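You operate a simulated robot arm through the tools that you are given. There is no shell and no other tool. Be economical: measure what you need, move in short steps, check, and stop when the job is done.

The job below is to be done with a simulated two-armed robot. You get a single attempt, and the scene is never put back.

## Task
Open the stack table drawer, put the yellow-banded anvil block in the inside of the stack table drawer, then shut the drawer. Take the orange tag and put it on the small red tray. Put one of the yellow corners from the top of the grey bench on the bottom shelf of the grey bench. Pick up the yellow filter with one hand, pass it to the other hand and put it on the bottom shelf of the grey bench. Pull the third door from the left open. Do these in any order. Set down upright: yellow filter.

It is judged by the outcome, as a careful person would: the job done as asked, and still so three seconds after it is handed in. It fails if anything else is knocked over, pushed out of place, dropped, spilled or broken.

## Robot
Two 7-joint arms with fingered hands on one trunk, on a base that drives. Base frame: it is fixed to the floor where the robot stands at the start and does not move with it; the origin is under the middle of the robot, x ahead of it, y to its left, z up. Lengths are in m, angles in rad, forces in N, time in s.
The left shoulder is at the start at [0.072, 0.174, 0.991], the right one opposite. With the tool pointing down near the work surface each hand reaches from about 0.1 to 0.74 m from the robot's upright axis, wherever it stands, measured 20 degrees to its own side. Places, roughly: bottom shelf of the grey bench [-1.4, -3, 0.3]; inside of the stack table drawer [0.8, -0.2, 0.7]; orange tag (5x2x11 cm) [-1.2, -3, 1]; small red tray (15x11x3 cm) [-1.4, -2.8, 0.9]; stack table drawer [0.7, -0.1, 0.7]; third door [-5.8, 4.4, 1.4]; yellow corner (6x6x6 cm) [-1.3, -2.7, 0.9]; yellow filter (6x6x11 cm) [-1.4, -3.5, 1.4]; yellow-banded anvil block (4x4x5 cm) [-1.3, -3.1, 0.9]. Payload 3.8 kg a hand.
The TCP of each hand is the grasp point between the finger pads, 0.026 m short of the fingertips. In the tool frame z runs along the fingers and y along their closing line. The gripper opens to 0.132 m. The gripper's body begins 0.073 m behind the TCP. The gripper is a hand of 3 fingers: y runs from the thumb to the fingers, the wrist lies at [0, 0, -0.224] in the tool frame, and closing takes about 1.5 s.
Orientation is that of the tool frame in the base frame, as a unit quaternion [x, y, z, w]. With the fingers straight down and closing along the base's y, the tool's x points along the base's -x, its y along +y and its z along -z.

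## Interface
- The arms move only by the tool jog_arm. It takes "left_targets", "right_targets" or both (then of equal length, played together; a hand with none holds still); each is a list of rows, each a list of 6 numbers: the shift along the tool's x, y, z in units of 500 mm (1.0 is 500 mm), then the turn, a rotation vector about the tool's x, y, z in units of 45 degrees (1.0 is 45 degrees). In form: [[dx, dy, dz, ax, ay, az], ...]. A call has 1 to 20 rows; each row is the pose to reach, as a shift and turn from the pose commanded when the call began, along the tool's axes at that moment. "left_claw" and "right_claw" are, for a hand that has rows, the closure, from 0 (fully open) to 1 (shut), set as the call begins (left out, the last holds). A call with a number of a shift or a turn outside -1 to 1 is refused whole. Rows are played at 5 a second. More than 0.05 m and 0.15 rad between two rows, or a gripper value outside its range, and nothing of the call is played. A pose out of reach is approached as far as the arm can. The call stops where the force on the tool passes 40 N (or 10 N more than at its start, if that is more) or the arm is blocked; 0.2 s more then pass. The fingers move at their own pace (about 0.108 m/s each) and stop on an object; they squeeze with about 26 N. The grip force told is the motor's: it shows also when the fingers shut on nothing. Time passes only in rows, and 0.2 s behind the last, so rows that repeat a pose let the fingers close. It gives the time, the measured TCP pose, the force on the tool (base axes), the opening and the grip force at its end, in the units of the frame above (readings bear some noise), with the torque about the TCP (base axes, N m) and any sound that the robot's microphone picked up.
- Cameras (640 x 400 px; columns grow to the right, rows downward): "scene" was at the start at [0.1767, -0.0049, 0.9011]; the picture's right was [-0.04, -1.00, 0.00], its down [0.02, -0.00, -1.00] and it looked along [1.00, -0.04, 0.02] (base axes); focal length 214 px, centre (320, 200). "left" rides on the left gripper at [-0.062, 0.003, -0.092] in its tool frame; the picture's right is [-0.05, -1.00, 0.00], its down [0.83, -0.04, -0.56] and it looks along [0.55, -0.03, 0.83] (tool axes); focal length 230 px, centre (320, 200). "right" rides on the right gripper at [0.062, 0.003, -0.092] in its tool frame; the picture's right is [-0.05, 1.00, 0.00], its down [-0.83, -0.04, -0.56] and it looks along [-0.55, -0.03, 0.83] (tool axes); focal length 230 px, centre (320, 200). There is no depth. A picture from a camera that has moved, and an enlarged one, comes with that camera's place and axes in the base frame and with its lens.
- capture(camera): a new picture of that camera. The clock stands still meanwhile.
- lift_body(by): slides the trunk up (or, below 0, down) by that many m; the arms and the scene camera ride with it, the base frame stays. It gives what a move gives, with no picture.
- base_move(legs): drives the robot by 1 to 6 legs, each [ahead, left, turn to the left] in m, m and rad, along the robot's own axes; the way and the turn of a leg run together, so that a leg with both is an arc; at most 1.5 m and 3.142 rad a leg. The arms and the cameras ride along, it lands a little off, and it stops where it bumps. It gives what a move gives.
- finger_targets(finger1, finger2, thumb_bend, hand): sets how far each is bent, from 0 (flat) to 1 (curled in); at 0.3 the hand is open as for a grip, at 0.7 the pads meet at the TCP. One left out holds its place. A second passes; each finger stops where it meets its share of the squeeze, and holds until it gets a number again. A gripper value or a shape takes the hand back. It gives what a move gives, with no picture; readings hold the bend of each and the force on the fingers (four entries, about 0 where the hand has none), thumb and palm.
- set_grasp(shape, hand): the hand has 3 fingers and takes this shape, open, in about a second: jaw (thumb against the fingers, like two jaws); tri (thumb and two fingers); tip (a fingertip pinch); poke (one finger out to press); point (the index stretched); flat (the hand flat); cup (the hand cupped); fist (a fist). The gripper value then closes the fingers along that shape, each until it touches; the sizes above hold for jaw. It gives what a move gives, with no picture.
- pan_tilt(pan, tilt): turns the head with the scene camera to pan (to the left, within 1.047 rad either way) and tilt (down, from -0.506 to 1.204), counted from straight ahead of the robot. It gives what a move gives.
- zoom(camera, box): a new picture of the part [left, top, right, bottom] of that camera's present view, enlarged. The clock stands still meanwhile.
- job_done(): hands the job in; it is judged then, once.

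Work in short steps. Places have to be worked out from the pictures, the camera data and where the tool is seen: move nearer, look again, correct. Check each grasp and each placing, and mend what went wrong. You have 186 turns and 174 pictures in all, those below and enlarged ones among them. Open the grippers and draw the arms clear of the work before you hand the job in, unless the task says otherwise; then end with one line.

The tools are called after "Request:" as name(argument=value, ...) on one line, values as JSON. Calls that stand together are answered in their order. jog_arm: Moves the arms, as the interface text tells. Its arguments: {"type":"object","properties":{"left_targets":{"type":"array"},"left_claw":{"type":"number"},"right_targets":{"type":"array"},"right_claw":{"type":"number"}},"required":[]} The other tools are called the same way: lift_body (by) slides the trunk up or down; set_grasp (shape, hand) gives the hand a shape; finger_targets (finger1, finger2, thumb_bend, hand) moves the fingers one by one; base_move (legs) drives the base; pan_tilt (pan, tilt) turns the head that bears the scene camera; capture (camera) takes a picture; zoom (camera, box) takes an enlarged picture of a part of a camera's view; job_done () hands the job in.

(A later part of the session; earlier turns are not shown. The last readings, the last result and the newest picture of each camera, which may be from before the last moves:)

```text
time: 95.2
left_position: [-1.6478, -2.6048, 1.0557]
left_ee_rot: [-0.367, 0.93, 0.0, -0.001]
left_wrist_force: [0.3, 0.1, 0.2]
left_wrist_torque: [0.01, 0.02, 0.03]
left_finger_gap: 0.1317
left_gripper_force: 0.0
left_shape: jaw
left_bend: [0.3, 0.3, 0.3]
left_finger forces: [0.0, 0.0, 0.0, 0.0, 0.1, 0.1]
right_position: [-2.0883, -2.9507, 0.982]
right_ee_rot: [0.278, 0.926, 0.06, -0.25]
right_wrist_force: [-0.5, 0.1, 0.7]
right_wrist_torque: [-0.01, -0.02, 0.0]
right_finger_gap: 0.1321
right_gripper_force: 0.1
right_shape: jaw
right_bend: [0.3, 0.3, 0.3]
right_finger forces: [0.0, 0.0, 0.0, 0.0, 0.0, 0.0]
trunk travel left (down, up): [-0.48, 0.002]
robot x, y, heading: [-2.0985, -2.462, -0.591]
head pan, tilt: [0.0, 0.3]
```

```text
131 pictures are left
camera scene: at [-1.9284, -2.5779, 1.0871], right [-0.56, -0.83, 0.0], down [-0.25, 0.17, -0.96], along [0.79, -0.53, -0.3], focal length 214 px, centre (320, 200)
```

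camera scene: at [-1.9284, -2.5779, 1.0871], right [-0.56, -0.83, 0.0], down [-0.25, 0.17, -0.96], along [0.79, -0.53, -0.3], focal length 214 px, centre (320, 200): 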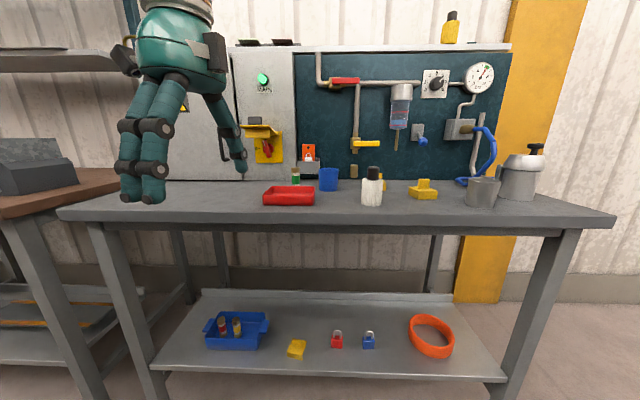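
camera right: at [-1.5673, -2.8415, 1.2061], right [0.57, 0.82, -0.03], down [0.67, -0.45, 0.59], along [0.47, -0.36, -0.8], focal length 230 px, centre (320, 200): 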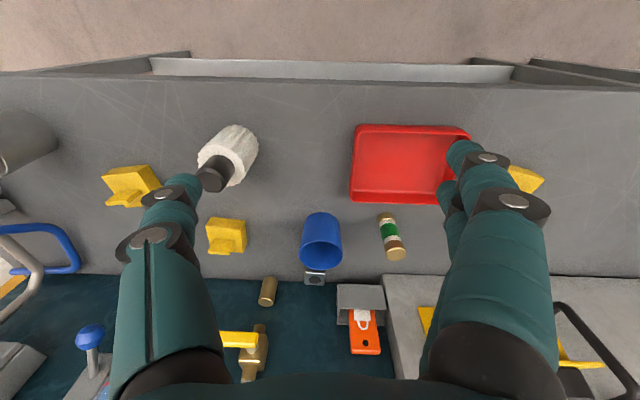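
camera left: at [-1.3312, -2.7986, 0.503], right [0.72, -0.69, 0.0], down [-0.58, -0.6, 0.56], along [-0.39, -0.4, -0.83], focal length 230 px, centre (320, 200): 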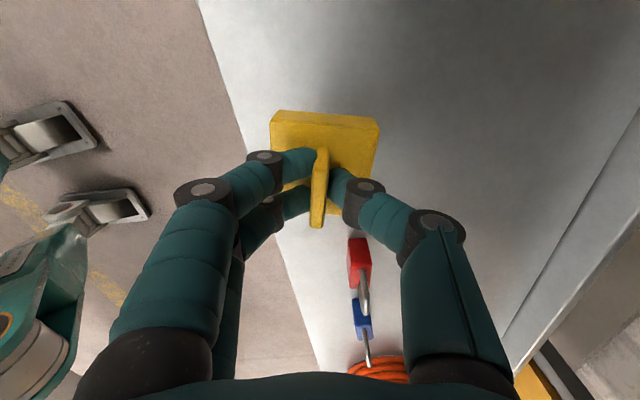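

Next the orange tag (f≈0.71, between cabinet and cup). I'll use the left hand (its camera sits above when pitched forward). Approach the bench, undo the yaw, and raise the hand.

Request:
jog_arm(left_targets=[[0, 0, -0.02, 0, 0, 0.167], [0, 0, -0.04, 0, 0, 0.333], [0, 0, -0.06, 0, 0, 0.5], [0, 0, -0.08, 0, 0, 0.667], [0, 0, -0.1, 0, 0, 0.833], [0, 0, -0.12, 0, 0, 1.0]])

Request:
jog_arm(left_targets=[[0, 0, -0.02, 0, 0, 0.15], [0, 0, -0.04, 0, 0, 0.3], [0, 0, -0.06, 0, 0, 0.45], [0, 0, -0.08, 0, 0, 0.6], [0, 0, -0.1, 0, 0, 0.71]])

Request:
base_move(legs=[[0, -0.05, 0], [0.24, 0, 0]])

Request:
jog_arm(left_targets=[[0, 0, 0, 0, -0.167, 0], [0, 0, 0, 0, -0.333, 0], [0, 0, 0, 0, -0.5, 0], [0, 0, 0, 0, -0.667, 0], [0, 0, 0, 0, -0.833, 0], [0, 0, 0, 0, -1.0, 0]])

Request:
capture(camera="scene")

Request:
capture(camera="left")

```text
time: 96.6
left_position: [-1.6463, -2.6027, 1.116]
left_ee_rot: [0.018, 1.0, 0.0, -0.001]
left_wrist_force: [0.0, 0.1, 0.1]
left_wrist_torque: [-0.02, 0.0, 0.03]
left_finger_gap: 0.1321
left_gripper_force: 0.0
left_shape: jaw
left_bend: [0.3, 0.3, 0.3]
left_finger forces: [0.0, 0.0, 0.1, 0.1, 0.0, 0.0]
right_position: [-2.0881, -2.9505, 0.9817]
right_ee_rot: [0.277, 0.926, 0.06, -0.25]
right_wrist_force: [0.9, -0.2, -0.1]
right_wrist_torque: [-0.03, -0.01, 0.02]
right_finger_gap: 0.1323
right_gripper_force: 0.2
right_shape: jaw
right_bend: [0.3, 0.3, 0.3]
right_finger forces: [0.1, 0.1, 0.1, 0.0, 0.0, 0.0]
trunk travel left (down, up): [-0.48, 0.002]
robot x, y, heading: [-2.0959, -2.4599, -0.594]
head pan, tilt: [0.0, 0.3]
```

```text
time: 97.8
left_position: [-1.6464, -2.6015, 1.1654]
left_ee_rot: [0.293, 0.956, -0.001, -0.001]
left_wrist_force: [1.4, -0.4, 0.7]
left_wrist_torque: [-0.01, -0.05, 0.01]
left_finger_gap: 0.1318
left_gripper_force: 0.0
left_shape: jaw
left_bend: [0.3, 0.3, 0.3]
left_finger forces: [0.0, 0.0, 0.0, 0.1, 0.0, 0.1]
right_position: [-2.088, -2.9498, 0.9822]
right_ee_rot: [0.277, 0.926, 0.059, -0.251]
right_wrist_force: [-0.5, -1.1, -0.1]
right_wrist_torque: [0.0, -0.02, -0.02]
right_finger_gap: 0.1318
right_gripper_force: 0.1
right_shape: jaw
right_bend: [0.3, 0.3, 0.3]
right_finger forces: [0.0, 0.1, 0.0, 0.0, 0.0, 0.0]
trunk travel left (down, up): [-0.48, 0.002]
robot x, y, heading: [-2.0999, -2.463, -0.595]
head pan, tilt: [0.0, 0.3]
```

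```text
time: 98.5
left_position: [-1.6495, -2.607, 1.1652]
left_ee_rot: [0.294, 0.956, 0.0, -0.001]
left_wrist_force: [-0.3, 1.0, -0.5]
left_wrist_torque: [-0.01, 0.01, 0.0]
left_finger_gap: 0.1317
left_gripper_force: 0.0
left_shape: jaw
left_bend: [0.3, 0.3, 0.3]
left_finger forces: [0.0, 0.0, 0.1, 0.0, 0.1, 0.1]
right_position: [-2.0904, -2.9553, 0.9806]
right_ee_rot: [0.279, 0.925, 0.061, -0.251]
right_wrist_force: [0.1, 0.4, 0.3]
right_wrist_torque: [0.0, -0.03, 0.0]
right_finger_gap: 0.132
right_gripper_force: 0.1
right_shape: jaw
right_bend: [0.3, 0.3, 0.3]
right_finger forces: [0.0, 0.1, 0.0, 0.1, 0.0, 0.0]
trunk travel left (down, up): [-0.48, 0.002]
robot x, y, heading: [-2.0957, -2.4704, -0.599]
head pan, tilt: [0.0, 0.3]
stopped in leg 1: the robot was blocked; the commanded pose is now the measured one
```

```text
time: 100.0
left_position: [-1.6475, -2.6069, 1.1655]
left_ee_rot: [0.271, 0.883, -0.113, 0.367]
left_wrist_force: [0.1, -0.8, -0.4]
left_wrist_torque: [-0.02, 0.01, -0.02]
left_finger_gap: 0.1322
left_gripper_force: 0.0
left_shape: jaw
left_bend: [0.3, 0.3, 0.3]
left_finger forces: [0.0, 0.1, 0.0, 0.1, 0.0, 0.1]
right_position: [-2.0902, -2.9532, 0.9816]
right_ee_rot: [0.278, 0.925, 0.06, -0.25]
right_wrist_force: [0.5, 0.3, 0.7]
right_wrist_torque: [0.01, 0.01, 0.05]
right_finger_gap: 0.1319
right_gripper_force: 0.1
right_shape: jaw
right_bend: [0.3, 0.3, 0.3]
right_finger forces: [0.0, 0.1, 0.0, 0.1, 0.0, 0.0]
trunk travel left (down, up): [-0.48, 0.002]
robot x, y, heading: [-2.0967, -2.4676, -0.599]
head pan, tilt: [0.0, 0.3]
```

```text
130 pictures are left
camera scene: at [-1.9291, -2.5814, 1.087], right [-0.56, -0.83, 0.0], down [-0.24, 0.17, -0.96], along [0.79, -0.54, -0.3], focal length 214 px, centre (320, 200)
```

scene: 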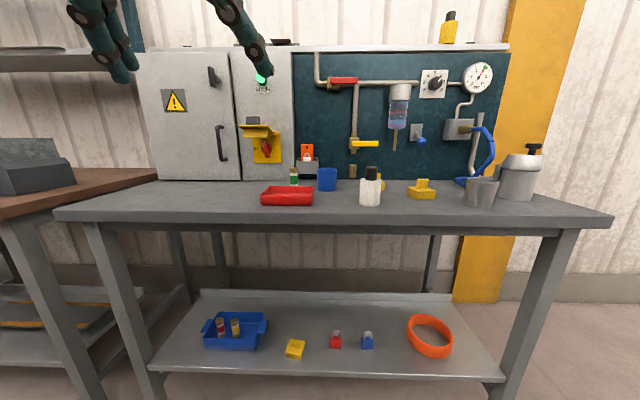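

```text
129 pictures are left
camera left: at [-1.6644, -2.5926, 1.2744], right [-0.53, -0.85, 0.04], down [-0.83, 0.51, -0.2], along [0.15, -0.14, -0.98], focal length 230 px, centre (320, 200)
```

left: 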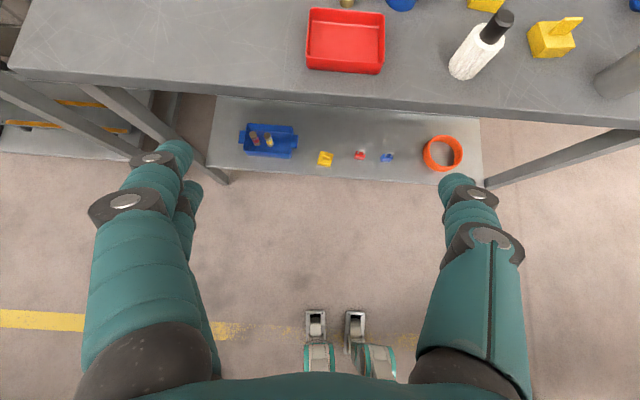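

Sideways motion is blocked (likely the right elbow against the post behind). Go forward first, then shift right slightly.

Request:
base_move(legs=[[0.2, 0, 0]])

Request:
base_move(legs=[[0, -0.05, 0]])

Request:
jog_arm(left_targets=[[0, 0, 0, 0, -0.167, 0], [0, 0, 0, 0, -0.333, 0]], left_claw=0.35)

Request:
capture(camera="left")

Request:
zoom(camera="scene", box=[240, 100, 440, 225])

```text
time: 101.5
left_position: [-1.4838, -2.722, 1.1665]
left_ee_rot: [0.272, 0.883, -0.113, 0.365]
left_wrist_force: [0.5, 0.6, 1.0]
left_wrist_torque: [0.01, -0.01, -0.02]
left_finger_gap: 0.1318
left_gripper_force: 0.0
left_shape: jaw
left_bend: [0.3, 0.3, 0.3]
left_finger forces: [0.0, 0.0, 0.1, 0.0, 0.1, 0.1]
right_position: [-1.9246, -3.0654, 0.9801]
right_ee_rot: [0.28, 0.925, 0.061, -0.251]
right_wrist_force: [0.8, -1.0, -0.2]
right_wrist_torque: [-0.02, 0.02, -0.03]
right_finger_gap: 0.1319
right_gripper_force: 0.0
right_shape: jaw
right_bend: [0.3, 0.3, 0.3]
right_finger forces: [0.0, 0.0, 0.0, 0.0, 0.0, 0.1]
trunk travel left (down, up): [-0.48, 0.002]
robot x, y, heading: [-1.933, -2.5809, -0.596]
head pan, tilt: [0.0, 0.3]
```

```text
time: 102.7
left_position: [-1.5111, -2.7617, 1.1662]
left_ee_rot: [0.272, 0.883, -0.113, 0.365]
left_wrist_force: [0.4, 0.2, -0.3]
left_wrist_torque: [-0.01, 0.0, -0.01]
left_finger_gap: 0.1321
left_gripper_force: 0.0
left_shape: jaw
left_bend: [0.3, 0.3, 0.3]
left_finger forces: [0.0, 0.0, 0.0, 0.0, 0.1, 0.0]
right_position: [-1.9535, -3.1053, 0.982]
right_ee_rot: [0.28, 0.925, 0.062, -0.25]
right_wrist_force: [0.6, 0.0, -0.8]
right_wrist_torque: [0.02, 0.03, -0.02]
right_finger_gap: 0.1322
right_gripper_force: 0.0
right_shape: jaw
right_bend: [0.3, 0.3, 0.3]
right_finger forces: [0.0, 0.0, 0.0, 0.0, 0.1, 0.0]
trunk travel left (down, up): [-0.48, 0.002]
robot x, y, heading: [-1.9564, -2.6194, -0.593]
head pan, tilt: [0.0, 0.3]
```

```text
time: 103.3
left_position: [-1.5104, -2.7621, 1.1654]
left_ee_rot: [0.256, 0.828, -0.149, 0.477]
left_wrist_force: [0.1, 0.4, 0.9]
left_wrist_torque: [-0.02, 0.0, 0.0]
left_finger_gap: 0.0861
left_gripper_force: 0.0
left_shape: jaw
left_bend: [0.7, 0.7, 0.67]
left_finger forces: [0.0, 0.0, 0.1, 0.1, 0.0, 0.0]
right_position: [-1.9532, -3.1067, 0.9814]
right_ee_rot: [0.28, 0.925, 0.061, -0.251]
right_wrist_force: [0.3, -0.2, 0.3]
right_wrist_torque: [0.01, 0.0, 0.01]
right_finger_gap: 0.132
right_gripper_force: 0.1
right_shape: jaw
right_bend: [0.3, 0.3, 0.3]
right_finger forces: [0.1, 0.1, 0.1, 0.0, 0.0, 0.0]
trunk travel left (down, up): [-0.48, 0.002]
robot x, y, heading: [-1.9598, -2.6183, -0.599]
head pan, tilt: [0.0, 0.3]
```

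```text
128 pictures are left
camera left: at [-1.549, -2.7311, 1.265], right [-0.54, -0.84, 0.05], down [-0.76, 0.47, -0.44], along [0.35, -0.27, -0.9], focal length 230 px, centre (320, 200)
```

left: 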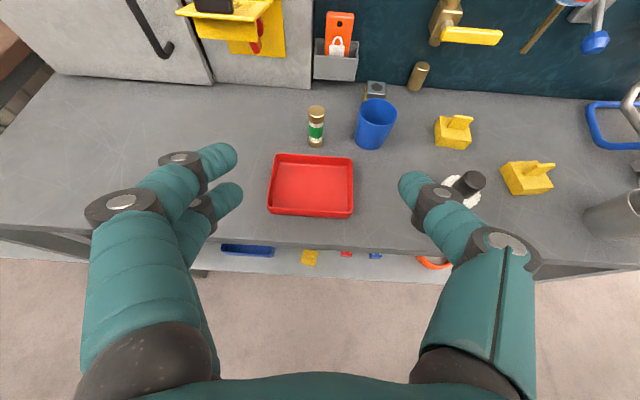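

```text
3.20 times, centred on (340, 162) of scene
camera zoom: at [-1.7916, -2.7344, 1.087], right [-0.56, -0.83, 0.0], down [-0.24, 0.17, -0.96], along [0.79, -0.54, -0.3], focal length 686 px, centre (256, 320)
```

zoom: 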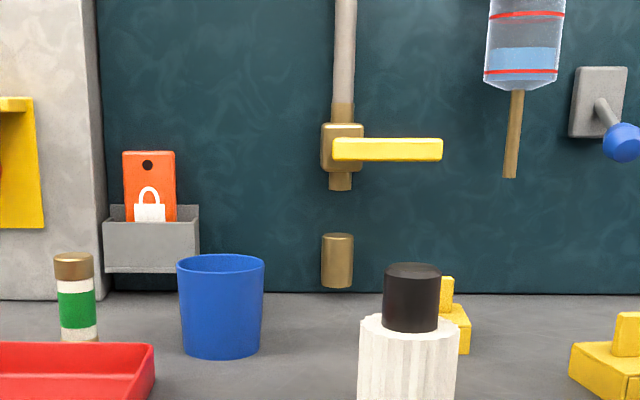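

Tag placed at ≈(-1.165,-3.035), top z≈1.045. Move the left hand to a standoff in front of it, pointing 30° below horizontal.

Request:
jog_arm(left_targets=[[-0.023, -0.008, 0.08, 0, 0, 0], [-0.046, -0.016, 0.16, 0, 0, 0], [-0.068, -0.024, 0.24, 0, 0, 0], [-0.091, -0.032, 0.32, 0, 0, 0], [-0.114, -0.04, 0.4, 0, 0, 0], [-0.137, -0.048, 0.48, 0, 0, 0], [-0.16, -0.056, 0.56, 0, 0, 0], [-0.182, -0.064, 0.643, 0, 0, 0]], left_claw=0.45)

Request:
capture(camera="left")

Request:
zoom(camera="scene", box=[220, 100, 380, 200])

```text
time: 105.1
left_position: [-1.2615, -2.974, 1.0822]
left_ee_rot: [0.257, 0.828, -0.147, 0.477]
left_wrist_force: [-0.2, 0.3, -0.4]
left_wrist_torque: [0.02, 0.02, -0.01]
left_finger_gap: 0.0731
left_gripper_force: 0.1
left_shape: jaw
left_bend: [0.72, 0.72, 0.7]
left_finger forces: [0.1, 0.1, 0.0, 0.0, 0.0, 0.0]
right_position: [-1.9537, -3.106, 0.9809]
right_ee_rot: [0.281, 0.924, 0.062, -0.251]
right_wrist_force: [-0.4, -0.1, -0.7]
right_wrist_torque: [-0.01, -0.02, 0.0]
right_finger_gap: 0.1322
right_gripper_force: 0.0
right_shape: jaw
right_bend: [0.3, 0.3, 0.3]
right_finger forces: [0.1, 0.1, 0.1, 0.0, 0.1, 0.0]
trunk travel left (down, up): [-0.48, 0.002]
robot x, y, heading: [-1.9578, -2.6208, -0.6]
head pan, tilt: [0.0, 0.3]
```

```text
126 pictures are left
camera left: at [-1.3001, -2.9424, 1.1825], right [-0.54, -0.84, 0.04], down [-0.76, 0.47, -0.44], along [0.35, -0.27, -0.9], focal length 230 px, centre (320, 200)
```

left: 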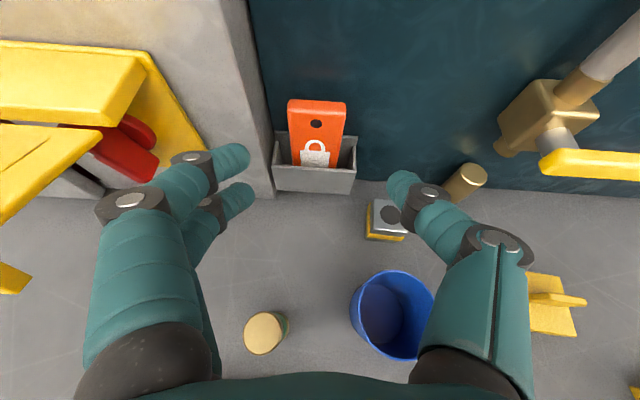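

```text
4.00 times, centred on (300, 150) of scene
camera zoom: at [-1.7914, -2.7351, 1.0869], right [-0.56, -0.83, 0.0], down [-0.24, 0.17, -0.96], along [0.79, -0.54, -0.3], focal length 858 px, centre (400, 400)
```

zoom: 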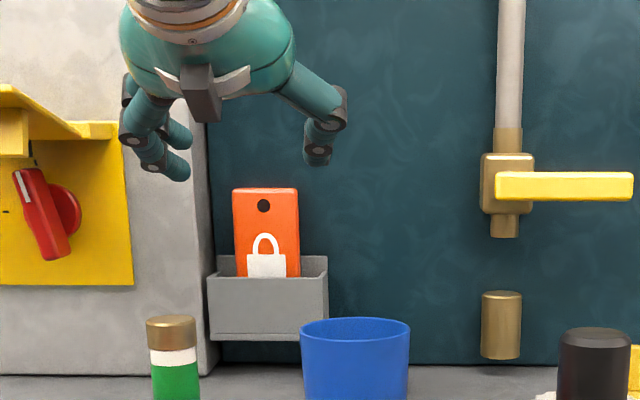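

Tag is centred between the fingers. Narrow slightly and advance 0.105 m along the tool axis.

Request:
jog_arm(left_targets=[[0, 0.004, 0.05, 0, 0, 0], [0, 0.004, 0.1, 0, 0, 0], [0, 0.004, 0.15, 0, 0, 0], [0, 0.004, 0.18, 0, 0, 0], [0, 0.004, 0.205, 0, 0, 0]], left_claw=0.5)

Request:
capture(camera="left")

Request:
zoom(camera="scene", box=[220, 100, 380, 200])

```text
time: 106.3
left_position: [-1.2124, -2.9906, 1.0359]
left_ee_rot: [0.257, 0.827, -0.149, 0.477]
left_wrist_force: [-0.4, -0.9, 0.9]
left_wrist_torque: [0.01, 0.02, 0.0]
left_finger_gap: 0.0666
left_gripper_force: 0.0
left_shape: jaw
left_bend: [0.73, 0.73, 0.7]
left_finger forces: [0.0, 0.1, 0.0, 0.1, 0.0, 0.1]
left hand out of reach, approached as far as the arm can: row 3, 4, 5
right_position: [-1.9545, -3.1052, 0.9812]
right_ee_rot: [0.281, 0.924, 0.061, -0.25]
right_wrist_force: [0.1, -0.1, -0.4]
right_wrist_torque: [-0.03, 0.0, -0.02]
right_finger_gap: 0.1321
right_gripper_force: 0.0
right_shape: jaw
right_bend: [0.3, 0.3, 0.3]
right_finger forces: [0.0, 0.1, 0.1, 0.0, 0.1, 0.0]
trunk travel left (down, up): [-0.48, 0.002]
robot x, y, heading: [-1.9599, -2.6196, -0.593]
head pan, tilt: [0.0, 0.3]
```

```text
124 pictures are left
camera left: at [-1.2508, -2.9596, 1.1357], right [-0.54, -0.84, 0.05], down [-0.76, 0.47, -0.44], along [0.35, -0.27, -0.9], focal length 230 px, centre (320, 200)
```

left: 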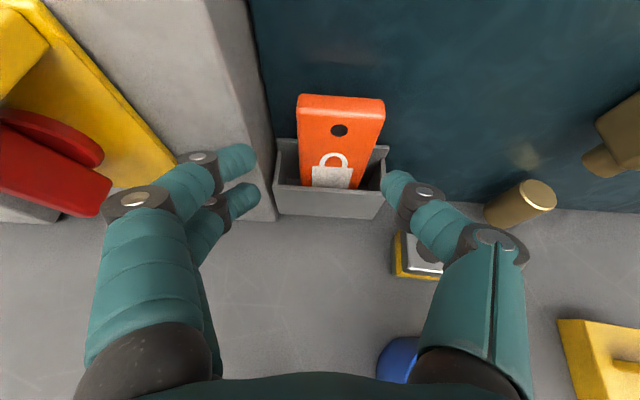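

```text
4.00 times, centred on (300, 150) of scene
camera zoom: at [-1.7919, -2.7344, 1.0871], right [-0.56, -0.83, 0.0], down [-0.24, 0.17, -0.96], along [0.79, -0.54, -0.3], focal length 858 px, centre (400, 400)
```

zoom: 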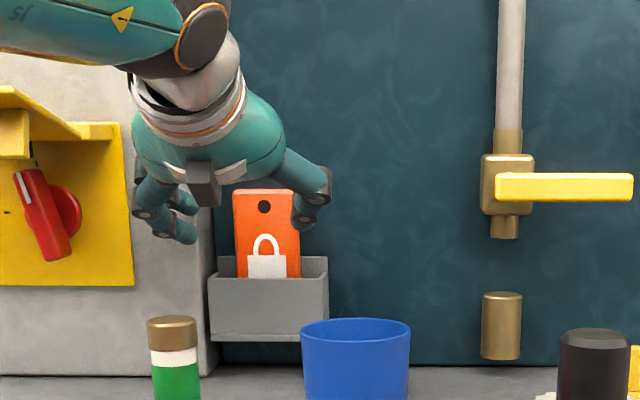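

The arm is at its reach limit. Retract a little, drive the base 0.1 m closer, and look again.

Request:
jog_arm(left_targets=[[0, 0, -0.07, 0, 0, 0], [0, 0, -0.14, 0, 0, 0], [0, 0, -0.21, 0, 0, 0], [0, 0, -0.28, 0, 0, 0], [0, 0, -0.35, 0, 0, 0]])

Request:
base_move(legs=[[0.1, 0, 0]])

Request:
capture(camera="left")

```text
time: 107.5
left_position: [-1.3368, -2.9057, 1.1264]
left_ee_rot: [0.255, 0.827, -0.148, 0.478]
left_wrist_force: [-0.3, 0.0, 0.0]
left_wrist_torque: [0.04, -0.01, -0.01]
left_finger_gap: 0.0662
left_gripper_force: 0.0
left_shape: jaw
left_bend: [0.73, 0.73, 0.7]
left_finger forces: [0.0, 0.0, 0.0, 0.0, 0.1, 0.0]
right_position: [-1.9539, -3.1062, 0.9812]
right_ee_rot: [0.281, 0.925, 0.061, -0.249]
right_wrist_force: [-0.1, -0.9, 1.0]
right_wrist_torque: [-0.02, 0.01, 0.0]
right_finger_gap: 0.1323
right_gripper_force: 0.1
right_shape: jaw
right_bend: [0.3, 0.3, 0.3]
right_finger forces: [0.0, 0.0, 0.0, 0.1, 0.0, 0.1]
trunk travel left (down, up): [-0.48, 0.002]
robot x, y, heading: [-1.9581, -2.6188, -0.598]
head pan, tilt: [0.0, 0.3]
```

```text
time: 108.6
left_position: [-1.2543, -2.9621, 1.1257]
left_ee_rot: [0.256, 0.827, -0.148, 0.477]
left_wrist_force: [-0.2, -0.2, 0.0]
left_wrist_torque: [-0.03, 0.03, -0.03]
left_finger_gap: 0.0663
left_gripper_force: 0.2
left_shape: jaw
left_bend: [0.73, 0.73, 0.7]
left_finger forces: [0.0, 0.0, 0.0, 0.1, 0.0, 0.1]
right_position: [-1.8708, -3.1607, 0.9812]
right_ee_rot: [0.28, 0.925, 0.061, -0.25]
right_wrist_force: [-0.4, -0.2, -0.7]
right_wrist_torque: [-0.04, -0.03, -0.06]
right_finger_gap: 0.132
right_gripper_force: 0.1
right_shape: jaw
right_bend: [0.3, 0.3, 0.3]
right_finger forces: [0.0, 0.0, 0.0, 0.1, 0.0, 0.0]
trunk travel left (down, up): [-0.48, 0.002]
robot x, y, heading: [-1.875, -2.6777, -0.599]
head pan, tilt: [0.0, 0.3]
```

```text
122 pictures are left
camera left: at [-1.2927, -2.9323, 1.2257], right [-0.54, -0.84, 0.05], down [-0.76, 0.47, -0.44], along [0.35, -0.27, -0.9], focal length 230 px, centre (320, 200)
```

left: 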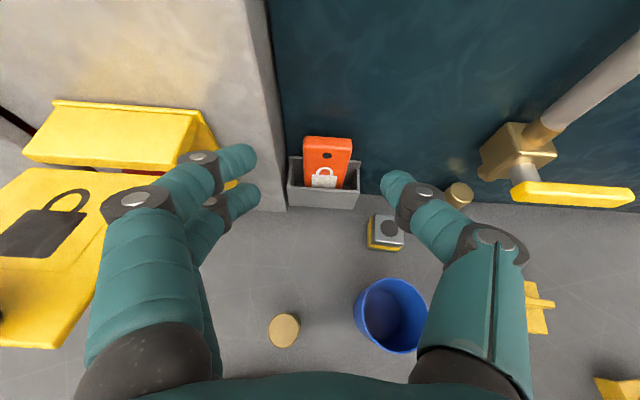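

Now apply the remaining correction: about 4 cm down, 9 mm right, 0.128 m along the tool.

Request:
jog_arm(left_targets=[[0.03, -0.01, 0.05, 0, 0, 0], [0.06, -0.018, 0.1, 0, 0, 0], [0.078, -0.018, 0.16, 0, 0, 0], [0.078, -0.018, 0.21, 0, 0, 0], [0.078, -0.018, 0.25, 0, 0, 0]])

Request:
capture(camera="left")

Request:
capture(camera="scene")

```text
time: 109.8
left_position: [-1.1912, -3.0263, 1.0309]
left_ee_rot: [0.258, 0.827, -0.15, 0.477]
left_wrist_force: [-17.3, -3.0, 3.1]
left_wrist_torque: [0.18, -0.17, 0.68]
left_finger_gap: 0.062
left_gripper_force: 0.1
left_shape: jaw
left_bend: [0.74, 0.73, 0.7]
left_finger forces: [10.2, 6.2, 0.1, 0.0, 0.1, 0.0]
right_position: [-1.8741, -3.1625, 0.9811]
right_ee_rot: [0.28, 0.925, 0.061, -0.249]
right_wrist_force: [0.0, 0.3, 0.3]
right_wrist_torque: [0.03, 0.01, -0.01]
right_finger_gap: 0.1324
right_gripper_force: 0.1
right_shape: jaw
right_bend: [0.3, 0.3, 0.3]
right_finger forces: [0.0, 0.0, 0.0, 0.0, 0.0, 0.1]
trunk travel left (down, up): [-0.48, 0.002]
robot x, y, heading: [-1.8781, -2.6741, -0.595]
head pan, tilt: [0.0, 0.3]
```

```text
121 pictures are left
camera left: at [-1.2298, -2.9943, 1.1299], right [-0.55, -0.83, 0.05], down [-0.76, 0.48, -0.44], along [0.35, -0.28, -0.9], focal length 230 px, centre (320, 200)
```

left: 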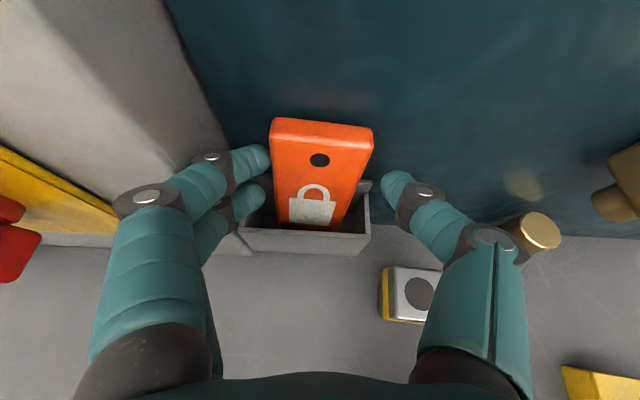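

```text
120 pictures are left
camera scene: at [-1.7112, -2.7914, 1.0874], right [-0.56, -0.83, 0.0], down [-0.24, 0.17, -0.96], along [0.79, -0.54, -0.29], focal length 214 px, centre (320, 200)
```

scene: 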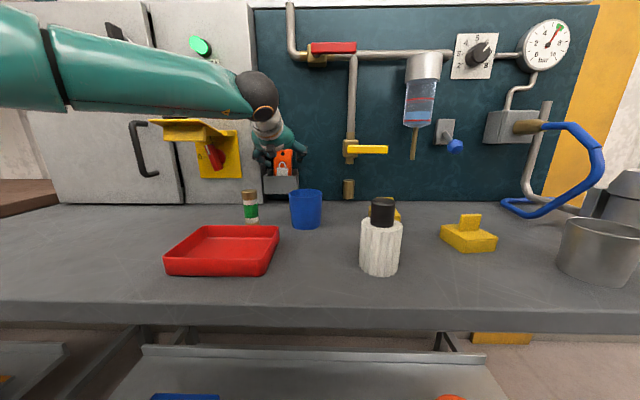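

The left fingers brush the cabinet corner, but tag is between the pads. Close the grip, which pulls them off the cabinet.

Request:
jog_arm(left_targets=[[0, 0, 0, 0, 0, 0], [0, 0, 0, 0, 0, 0], [0, 0, 0, 0, 0, 0], [0, 0, 0, 0, 0, 0], [0, 0, 0, 0, 0, 0], [0, 0, 0, 0, 0, 0]], left_claw=1)

Request:
capture(camera="left")

```text
time: 111.2
left_position: [-1.1877, -3.0234, 1.0303]
left_ee_rot: [0.255, 0.827, -0.147, 0.479]
left_wrist_force: [-11.4, -5.9, 3.6]
left_wrist_torque: [0.18, -0.22, 0.32]
left_finger_gap: 0.0418
left_gripper_force: 25.4
left_shape: jaw
left_bend: [0.73, 0.75, 0.7]
left_finger forces: [31.4, 7.9, 0.0, 0.0, 26.4, 0.0]
right_position: [-1.8729, -3.1632, 0.9816]
right_ee_rot: [0.28, 0.925, 0.062, -0.25]
right_wrist_force: [-0.2, -0.3, 0.5]
right_wrist_torque: [0.03, -0.01, 0.0]
right_finger_gap: 0.1322
right_gripper_force: 0.3
right_shape: jaw
right_bend: [0.3, 0.3, 0.3]
right_finger forces: [0.0, 0.0, 0.0, 0.0, 0.0, 0.0]
trunk travel left (down, up): [-0.48, 0.002]
robot x, y, heading: [-1.8746, -2.6759, -0.599]
head pan, tilt: [0.0, 0.3]
```

```text
119 pictures are left
camera left: at [-1.2269, -2.9916, 1.1296], right [-0.54, -0.84, 0.05], down [-0.76, 0.47, -0.44], along [0.35, -0.28, -0.9], focal length 230 px, centre (320, 200)
```

left: 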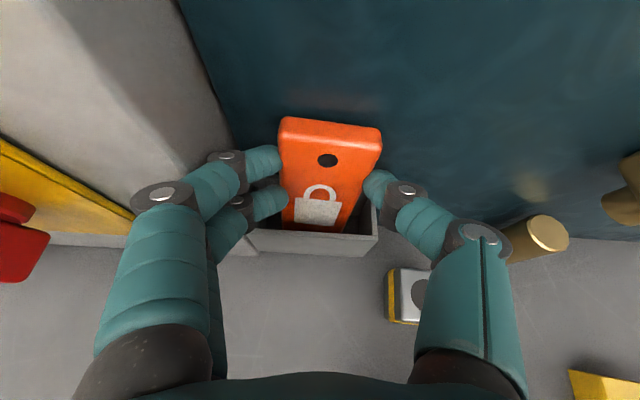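

Gripped (gap 4.2 cm). Lift straight up 9 cm out of the holder.

Request:
jog_arm(left_targets=[[-0.035, -0.004, -0.02, 0, 0, 0], [-0.07, -0.008, -0.04, 0, 0, 0], [-0.104, -0.008, -0.06, 0, 0, 0], [-0.139, -0.008, -0.08, 0, 0, 0], [-0.173, -0.008, -0.1, 0, 0, 0]])

Request:
capture(camera="left")

Request:
zoom(camera="scene", box=[200, 100, 360, 200])

```text
time: 112.4
left_position: [-1.1864, -3.0225, 1.1301]
left_ee_rot: [0.256, 0.827, -0.148, 0.478]
left_wrist_force: [-4.1, -3.7, -0.2]
left_wrist_torque: [0.05, 0.0, 0.11]
left_finger_gap: 0.0413
left_gripper_force: 26.2
left_shape: jaw
left_bend: [0.73, 0.75, 0.7]
left_finger forces: [22.2, 8.3, 0.0, 0.0, 24.9, 0.1]
right_position: [-1.8714, -3.1625, 0.981]
right_ee_rot: [0.282, 0.924, 0.062, -0.25]
right_wrist_force: [-0.2, 0.5, 0.5]
right_wrist_torque: [0.0, -0.04, 0.0]
right_finger_gap: 0.132
right_gripper_force: 0.0
right_shape: jaw
right_bend: [0.3, 0.3, 0.3]
right_finger forces: [0.1, 0.0, 0.0, 0.0, 0.0, 0.1]
trunk travel left (down, up): [-0.48, 0.002]
robot x, y, heading: [-1.8773, -2.678, -0.596]
head pan, tilt: [0.0, 0.3]
```

```text
118 pictures are left
camera left: at [-1.2266, -2.9925, 1.2294], right [-0.54, -0.84, 0.05], down [-0.76, 0.47, -0.44], along [0.35, -0.27, -0.9], focal length 230 px, centre (320, 200)
```

left: 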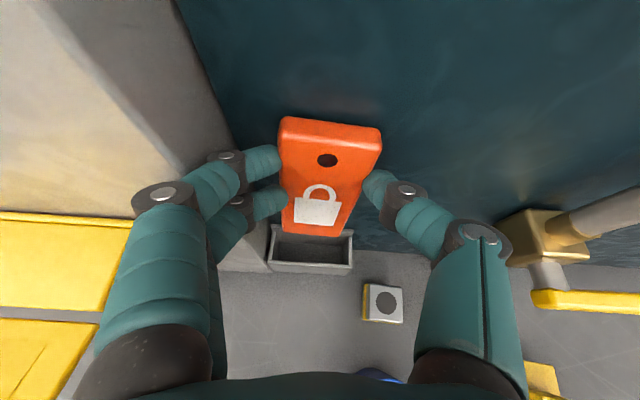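

```text
4.00 times, centred on (280, 150) of scene
camera zoom: at [-1.7094, -2.7909, 1.0872], right [-0.56, -0.83, 0.0], down [-0.24, 0.17, -0.96], along [0.79, -0.54, -0.3], focal length 858 px, centre (480, 400)
```

zoom: 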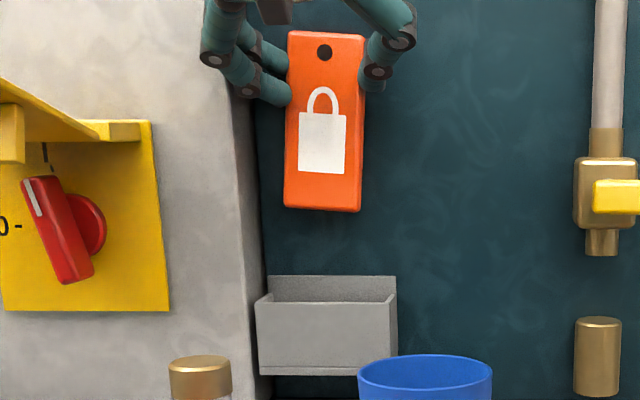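

Tag is free. Move it back over the tray at this height.

Request:
jog_arm(left_targets=[[0.039, 0, -0.067, 0, 0, 0], [0.077, 0.02, -0.134, 0, 0, 0], [0.116, 0.045, -0.2, 0, 0, 0], [0.154, 0.07, -0.267, 0, 0, 0], [0.193, 0.095, -0.334, 0, 0, 0], [0.231, 0.12, -0.4, 0, 0, 0], [0.27, 0.142, -0.468, 0, 0, 0]])

Request:
jog_arm(left_targets=[[0, 0, 0, 0, 0.167, 0], [0, 0, 0, 0, 0.333, 0], [0, 0, 0, 0, 0.5, 0], [0, 0, 0, 0, 0.667, 0], [0, 0, 0, 0, 0.833, 0], [0, 0, 0, 0, 1.0, 0]])

Request:
jog_arm(left_targets=[[0, 0, 0, 0, 0.167, 0], [0, 0, 0, 0, 0.333, 0]])

Request:
jog_arm(left_targets=[[0, 0, 0, 0, 0, -0.167], [0, 0, 0, 0, 0, -0.333], [0, 0, 0, 0, 0, -0.5], [0, 0, 0, 0, 0, -0.667], [0, 0, 0, 0, 0, -0.833], [0, 0, 0, 0, 0, -1.0]])

Request:
jog_arm(left_targets=[[0, 0, 0, 0, 0, -0.167], [0, 0, 0, 0, 0, -0.333], [0, 0, 0, 0, 0, -0.5], [0, 0, 0, 0, 0, -0.667], [0, 0, 0, 0, 0, -0.833], [0, 0, 0, 0, 0, -1.0]])

Request:
capture(camera="left")

Request:
capture(camera="scene")

```text
time: 114.0
left_position: [-1.3738, -2.8127, 1.1299]
left_ee_rot: [0.256, 0.827, -0.149, 0.478]
left_wrist_force: [0.5, -0.6, 0.2]
left_wrist_torque: [0.03, -0.03, 0.02]
left_finger_gap: 0.0412
left_gripper_force: 25.3
left_shape: jaw
left_bend: [0.73, 0.74, 0.7]
left_finger forces: [14.8, 9.3, 0.0, 0.0, 23.3, 0.1]
right_position: [-1.8717, -3.1622, 0.983]
right_ee_rot: [0.28, 0.925, 0.061, -0.25]
right_wrist_force: [-0.5, 0.4, -0.1]
right_wrist_torque: [-0.03, 0.02, -0.01]
right_finger_gap: 0.1318
right_gripper_force: 0.0
right_shape: jaw
right_bend: [0.3, 0.3, 0.3]
right_finger forces: [0.0, 0.0, 0.0, 0.1, 0.1, 0.0]
trunk travel left (down, up): [-0.48, 0.002]
robot x, y, heading: [-1.8768, -2.6742, -0.598]
head pan, tilt: [0.0, 0.3]
```

```text
time: 115.4
left_position: [-1.3724, -2.8147, 1.1296]
left_ee_rot: [0.293, 0.947, -0.04, 0.123]
left_wrist_force: [-0.1, -0.1, -0.7]
left_wrist_torque: [-0.01, 0.02, -0.01]
left_finger_gap: 0.0405
left_gripper_force: 25.8
left_shape: jaw
left_bend: [0.73, 0.74, 0.7]
left_finger forces: [14.7, 9.0, 0.1, 0.1, 22.0, 0.1]
right_position: [-1.8719, -3.1631, 0.9811]
right_ee_rot: [0.28, 0.924, 0.061, -0.251]
right_wrist_force: [-0.6, 0.7, 0.2]
right_wrist_torque: [0.03, 0.04, 0.0]
right_finger_gap: 0.1321
right_gripper_force: 0.0
right_shape: jaw
right_bend: [0.3, 0.3, 0.3]
right_finger forces: [0.0, 0.1, 0.0, 0.1, 0.0, 0.1]
trunk travel left (down, up): [-0.48, 0.002]
robot x, y, heading: [-1.8789, -2.6764, -0.597]
head pan, tilt: [0.0, 0.3]
```

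```text
time: 116.0
left_position: [-1.3715, -2.8135, 1.1288]
left_ee_rot: [0.296, 0.955, -0.001, -0.001]
left_wrist_force: [0.3, -0.3, 0.4]
left_wrist_torque: [0.03, 0.0, 0.02]
left_finger_gap: 0.0405
left_gripper_force: 25.8
left_shape: jaw
left_bend: [0.73, 0.74, 0.7]
left_finger forces: [14.7, 8.9, 0.1, 0.0, 21.5, 0.0]
right_position: [-1.8703, -3.1619, 0.9803]
right_ee_rot: [0.28, 0.925, 0.061, -0.251]
right_wrist_force: [-0.4, 0.0, 0.1]
right_wrist_torque: [-0.01, -0.05, 0.04]
right_finger_gap: 0.1321
right_gripper_force: 0.0
right_shape: jaw
right_bend: [0.3, 0.3, 0.3]
right_finger forces: [0.1, 0.0, 0.0, 0.1, 0.0, 0.0]
trunk travel left (down, up): [-0.48, 0.002]
robot x, y, heading: [-1.8742, -2.6791, -0.6]
head pan, tilt: [0.0, 0.3]
```

```text
time: 117.4
left_position: [-1.371, -2.8132, 1.1294]
left_ee_rot: [-0.094, 0.996, 0.0, 0.0]
left_wrist_force: [-0.9, -0.3, -0.3]
left_wrist_torque: [-0.03, -0.03, -0.01]
left_finger_gap: 0.0406
left_gripper_force: 26.1
left_shape: jaw
left_bend: [0.73, 0.74, 0.7]
left_finger forces: [14.6, 8.8, 0.1, 0.0, 21.4, 0.0]
right_position: [-1.8707, -3.1621, 0.9817]
right_ee_rot: [0.281, 0.925, 0.062, -0.25]
right_wrist_force: [0.0, 0.7, 0.6]
right_wrist_torque: [-0.03, 0.01, -0.02]
right_finger_gap: 0.132
right_gripper_force: 0.1
right_shape: jaw
right_bend: [0.3, 0.3, 0.3]
right_finger forces: [0.1, 0.0, 0.0, 0.0, 0.0, 0.0]
trunk travel left (down, up): [-0.48, 0.002]
robot x, y, heading: [-1.8753, -2.6737, -0.598]
head pan, tilt: [0.0, 0.3]
```

```text
time: 118.8
left_position: [-1.3714, -2.8119, 1.1303]
left_ee_rot: [-0.467, 0.884, -0.001, 0.0]
left_wrist_force: [0.3, 0.9, -0.8]
left_wrist_torque: [0.01, -0.01, 0.0]
left_finger_gap: 0.0406
left_gripper_force: 26.0
left_shape: jaw
left_bend: [0.73, 0.74, 0.7]
left_finger forces: [14.8, 8.8, 0.0, 0.0, 21.2, 0.1]
right_position: [-1.8712, -3.1621, 0.9815]
right_ee_rot: [0.28, 0.925, 0.061, -0.25]
right_wrist_force: [0.1, 0.4, 0.6]
right_wrist_torque: [-0.01, 0.0, 0.0]
right_finger_gap: 0.1319
right_gripper_force: 0.0
right_shape: jaw
right_bend: [0.3, 0.3, 0.3]
right_finger forces: [0.0, 0.0, 0.0, 0.0, 0.0, 0.0]
trunk travel left (down, up): [-0.48, 0.002]
robot x, y, heading: [-1.8776, -2.6694, -0.6]
head pan, tilt: [0.0, 0.3]
```

```text
116 pictures are left
camera left: at [-1.3391, -2.7596, 1.2217], right [0.85, -0.52, 0.0], down [-0.43, -0.71, 0.56], along [-0.29, -0.48, -0.83], focal length 230 px, centre (320, 200)
```

left: 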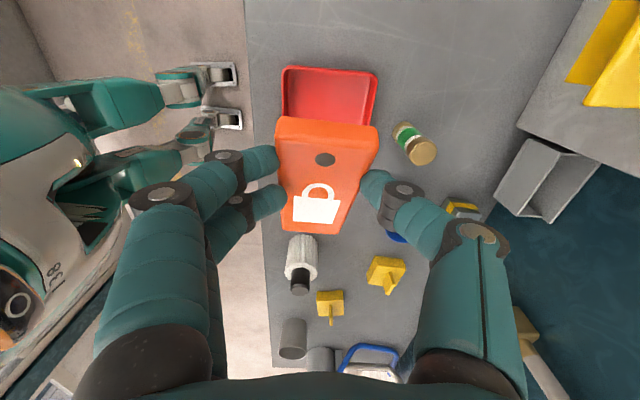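

```text
115 pictures are left
camera scene: at [-1.7091, -2.7905, 1.087], right [-0.56, -0.83, 0.0], down [-0.24, 0.17, -0.96], along [0.79, -0.54, -0.3], focal length 214 px, centre (320, 200)
```

scene: 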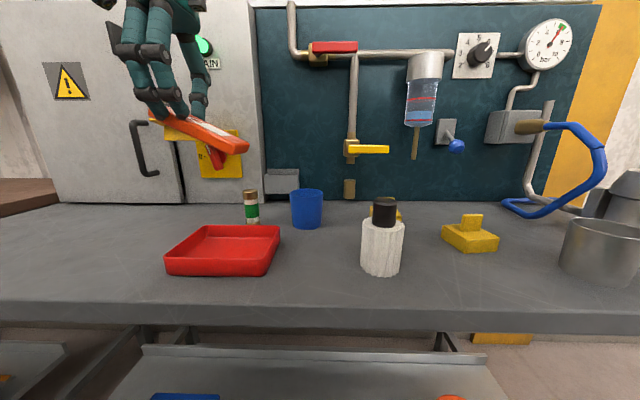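

The tag hangs tilted 30°, so tilt the hand a further 30° to level it, then descend toward the tray.

Request:
jog_arm(left_targets=[[0, 0, 0, 0, 0.167, 0], [0, 0, 0, 0, 0.333, 0], [0, 0, 0, 0, 0.5, 0], [0, 0, 0, 0, 0.667, 0]])

Request:
jog_arm(left_targets=[[-0.04, 0, 0.07, 0, 0, 0], [-0.08, 0, 0.139, 0, 0, 0], [-0.12, 0, 0.208, 0, 0, 0]])

Request:
capture(camera="left")

Request:
zoom(camera="scene", box=[120, 120, 320, 300])

```text
time: 119.8
left_position: [-1.3713, -2.8123, 1.1313]
left_ee_rot: [-0.451, 0.854, -0.122, -0.231]
left_wrist_force: [-0.2, 0.2, -1.1]
left_wrist_torque: [0.04, 0.02, 0.03]
left_finger_gap: 0.0405
left_gripper_force: 25.9
left_shape: jaw
left_bend: [0.73, 0.74, 0.7]
left_finger forces: [14.7, 8.6, 0.0, 0.0, 19.5, 0.1]
right_position: [-1.8707, -3.1626, 0.9816]
right_ee_rot: [0.282, 0.924, 0.062, -0.25]
right_wrist_force: [-0.4, -0.1, 0.6]
right_wrist_torque: [0.0, 0.01, 0.04]
right_finger_gap: 0.1322
right_gripper_force: 0.0
right_shape: jaw
right_bend: [0.3, 0.3, 0.3]
right_finger forces: [0.0, 0.1, 0.0, 0.0, 0.0, 0.1]
trunk travel left (down, up): [-0.48, 0.002]
robot x, y, heading: [-1.8792, -2.6757, -0.6]
head pan, tilt: [0.0, 0.3]
```

```text
time: 120.6
left_position: [-1.3692, -2.8109, 1.0103]
left_ee_rot: [-0.45, 0.855, -0.121, -0.23]
left_wrist_force: [-0.5, 0.2, 0.2]
left_wrist_torque: [0.0, 0.01, 0.01]
left_finger_gap: 0.0212
left_gripper_force: 25.6
left_shape: jaw
left_bend: [0.77, 0.77, 0.76]
left_finger forces: [0.1, 0.1, 0.1, 0.1, 0.1, 0.1]
right_position: [-1.8712, -3.162, 0.9809]
right_ee_rot: [0.28, 0.925, 0.061, -0.251]
right_wrist_force: [-0.2, 0.4, -0.6]
right_wrist_torque: [0.03, 0.01, -0.02]
right_finger_gap: 0.132
right_gripper_force: 0.0
right_shape: jaw
right_bend: [0.3, 0.3, 0.3]
right_finger forces: [0.1, 0.0, 0.0, 0.0, 0.0, 0.0]
trunk travel left (down, up): [-0.48, 0.002]
robot x, y, heading: [-1.8765, -2.6799, -0.603]
head pan, tilt: [0.0, 0.3]
```

```text
114 pictures are left
camera left: at [-1.3159, -2.7273, 1.0583], right [0.85, -0.53, -0.03], down [-0.21, -0.39, 0.9], along [-0.48, -0.76, -0.44], focal length 230 px, centre (320, 200)
```

left: 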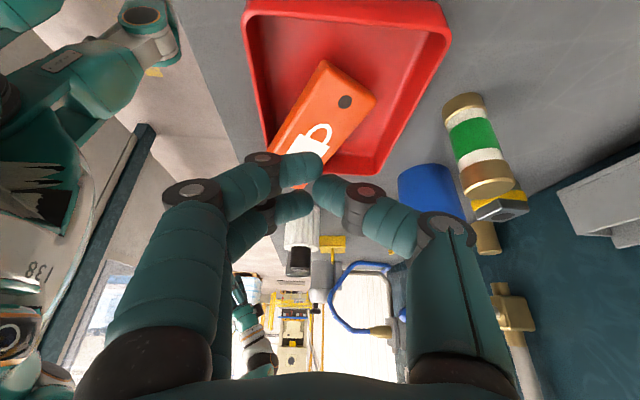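

```text
2.22 times, centred on (220, 210) of scene
camera zoom: at [-1.7088, -2.7903, 1.0869], right [-0.56, -0.83, 0.0], down [-0.24, 0.17, -0.96], along [0.79, -0.54, -0.3], focal length 477 px, centre (542, 178)
```

zoom: 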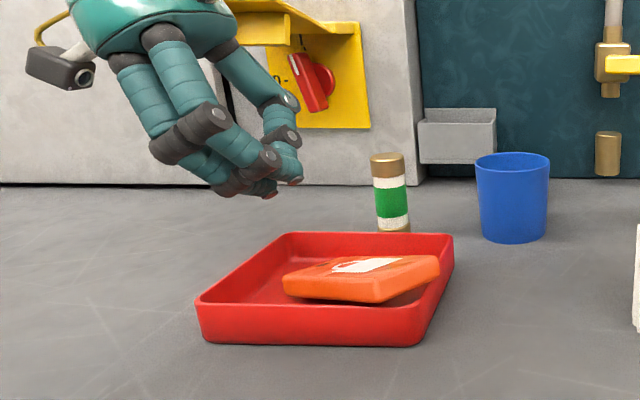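

The tag slipped out and landed inside the tray. Raise the hand away and inspect how it lies.

Request:
jog_arm(left_targets=[[0.04, 0, -0.07, 0, 0, 0], [0.08, 0, -0.139, 0, 0, 0], [0.12, 0, -0.208, 0, 0, 0]], left_claw=0.3)

Request:
jog_arm(left_targets=[[0, 0, 0, 0, -0.167, 0], [0, 0, 0, 0, -0.333, 0], [0, 0, 0, 0, -0.5, 0], [0, 0, 0, 0, -0.667, 0]])

Request:
capture(camera="left")

Request:
zoom(camera="scene", box=[150, 190, 310, 290])

```text
time: 121.4
left_position: [-1.369, -2.8128, 1.1299]
left_ee_rot: [-0.451, 0.854, -0.121, -0.23]
left_wrist_force: [-0.9, -0.4, 0.0]
left_wrist_torque: [0.02, -0.01, -0.05]
left_finger_gap: 0.0919
left_gripper_force: 0.0
left_shape: jaw
left_bend: [0.68, 0.68, 0.64]
left_finger forces: [0.0, 0.0, 0.0, 0.0, 0.0, 0.0]
right_position: [-1.8711, -3.162, 0.9811]
right_ee_rot: [0.28, 0.925, 0.061, -0.25]
right_wrist_force: [0.2, -0.9, 0.1]
right_wrist_torque: [0.01, -0.02, 0.0]
right_finger_gap: 0.132
right_gripper_force: 0.0
right_shape: jaw
right_bend: [0.3, 0.3, 0.3]
right_finger forces: [0.0, 0.1, 0.1, 0.1, 0.1, 0.1]
trunk travel left (down, up): [-0.48, 0.002]
robot x, y, heading: [-1.8714, -2.6759, -0.602]
head pan, tilt: [0.0, 0.3]
```

```text
time: 122.4
left_position: [-1.3712, -2.813, 1.1302]
left_ee_rot: [-0.468, 0.884, 0.001, 0.001]
left_wrist_force: [-0.7, -0.4, -0.1]
left_wrist_torque: [-0.01, -0.01, -0.03]
left_finger_gap: 0.0921
left_gripper_force: 0.0
left_shape: jaw
left_bend: [0.68, 0.68, 0.64]
left_finger forces: [0.1, 0.0, 0.1, 0.1, 0.0, 0.0]
right_position: [-1.8715, -3.162, 0.9815]
right_ee_rot: [0.28, 0.925, 0.061, -0.25]
right_wrist_force: [-1.1, -0.1, 0.1]
right_wrist_torque: [-0.01, 0.01, -0.03]
right_finger_gap: 0.1318
right_gripper_force: 0.0
right_shape: jaw
right_bend: [0.3, 0.3, 0.3]
right_finger forces: [0.1, 0.0, 0.0, 0.1, 0.0, 0.1]
trunk travel left (down, up): [-0.48, 0.002]
robot x, y, heading: [-1.8789, -2.6738, -0.598]
head pan, tilt: [0.0, 0.3]
```

```text
112 pictures are left
camera left: at [-1.339, -2.7606, 1.2224], right [0.85, -0.52, 0.0], down [-0.43, -0.71, 0.55], along [-0.29, -0.47, -0.83], focal length 230 px, centre (320, 200)
```

left: 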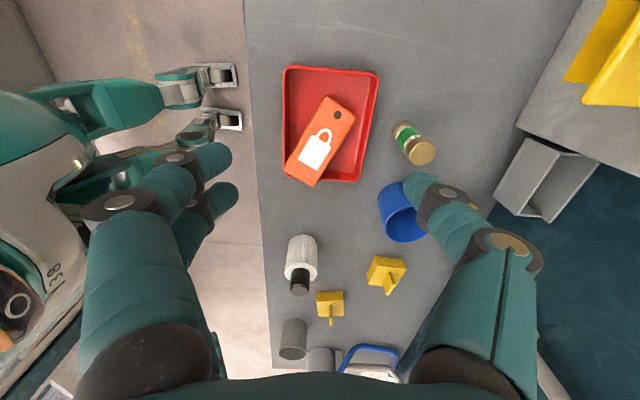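

```text
4.00 times, centred on (230, 240) of scene
camera zoom: at [-1.7094, -2.791, 1.087], right [-0.56, -0.83, 0.0], down [-0.24, 0.17, -0.96], along [0.79, -0.54, -0.3], focal length 858 px, centre (680, 40)
```

zoom: 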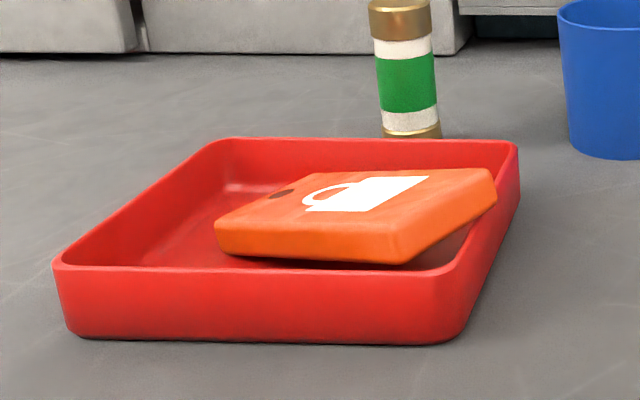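

The tag rests inside the tray, stable. Next the filter on the upper shelf: first look to the right to see what's there before shifting the base.

Request:
pan_tilt(pan=-0.7, tilt=0.1)

Request:
capture(camera="scene")

Request:
capture(camera="right")

```text
time: 123.5
left_position: [-1.3713, -2.8126, 1.1296]
left_ee_rot: [-0.466, 0.885, -0.001, -0.001]
left_wrist_force: [0.4, -0.1, -0.2]
left_wrist_torque: [0.0, 0.01, 0.01]
left_finger_gap: 0.0919
left_gripper_force: 0.0
left_shape: jaw
left_bend: [0.68, 0.68, 0.64]
left_finger forces: [0.1, 0.0, 0.0, 0.0, 0.0, 0.0]
right_position: [-1.8715, -3.1618, 0.982]
right_ee_rot: [0.28, 0.925, 0.061, -0.249]
right_wrist_force: [-0.1, 0.1, 0.2]
right_wrist_torque: [0.01, -0.01, -0.03]
right_finger_gap: 0.1323
right_gripper_force: 0.0
right_shape: jaw
right_bend: [0.3, 0.3, 0.3]
right_finger forces: [0.0, 0.0, 0.0, 0.0, 0.1, 0.1]
trunk travel left (down, up): [-0.48, 0.002]
robot x, y, heading: [-1.8754, -2.6778, -0.597]
head pan, tilt: [-0.7, 0.099]
```

```text
110 pictures are left
camera scene: at [-1.7613, -2.8265, 1.1057], right [-0.96, -0.27, 0.0], down [-0.03, 0.1, -0.99], along [0.27, -0.96, -0.1], focal length 214 px, centre (320, 200)
```

scene: 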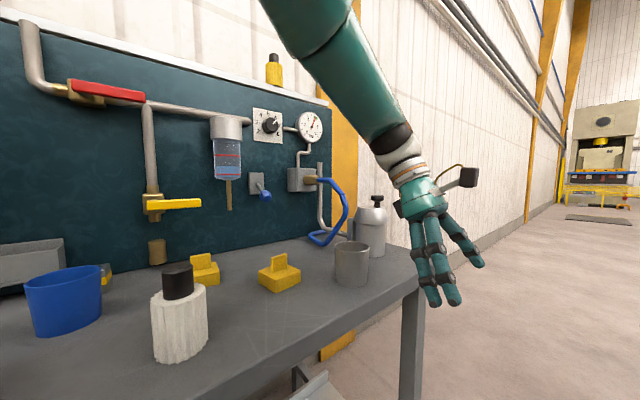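

```text
109 pictures are left
camera right: at [-1.8729, -3.1531, 1.0926], right [0.59, 0.81, -0.05], down [0.81, -0.58, 0.07], along [0.03, -0.08, -1.0], focal length 230 px, centre (320, 200)
```

right: 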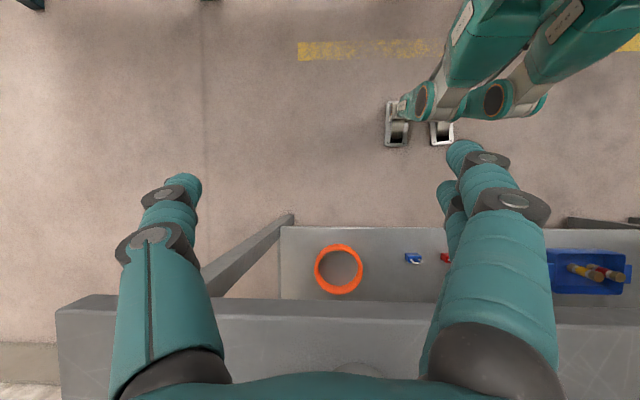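

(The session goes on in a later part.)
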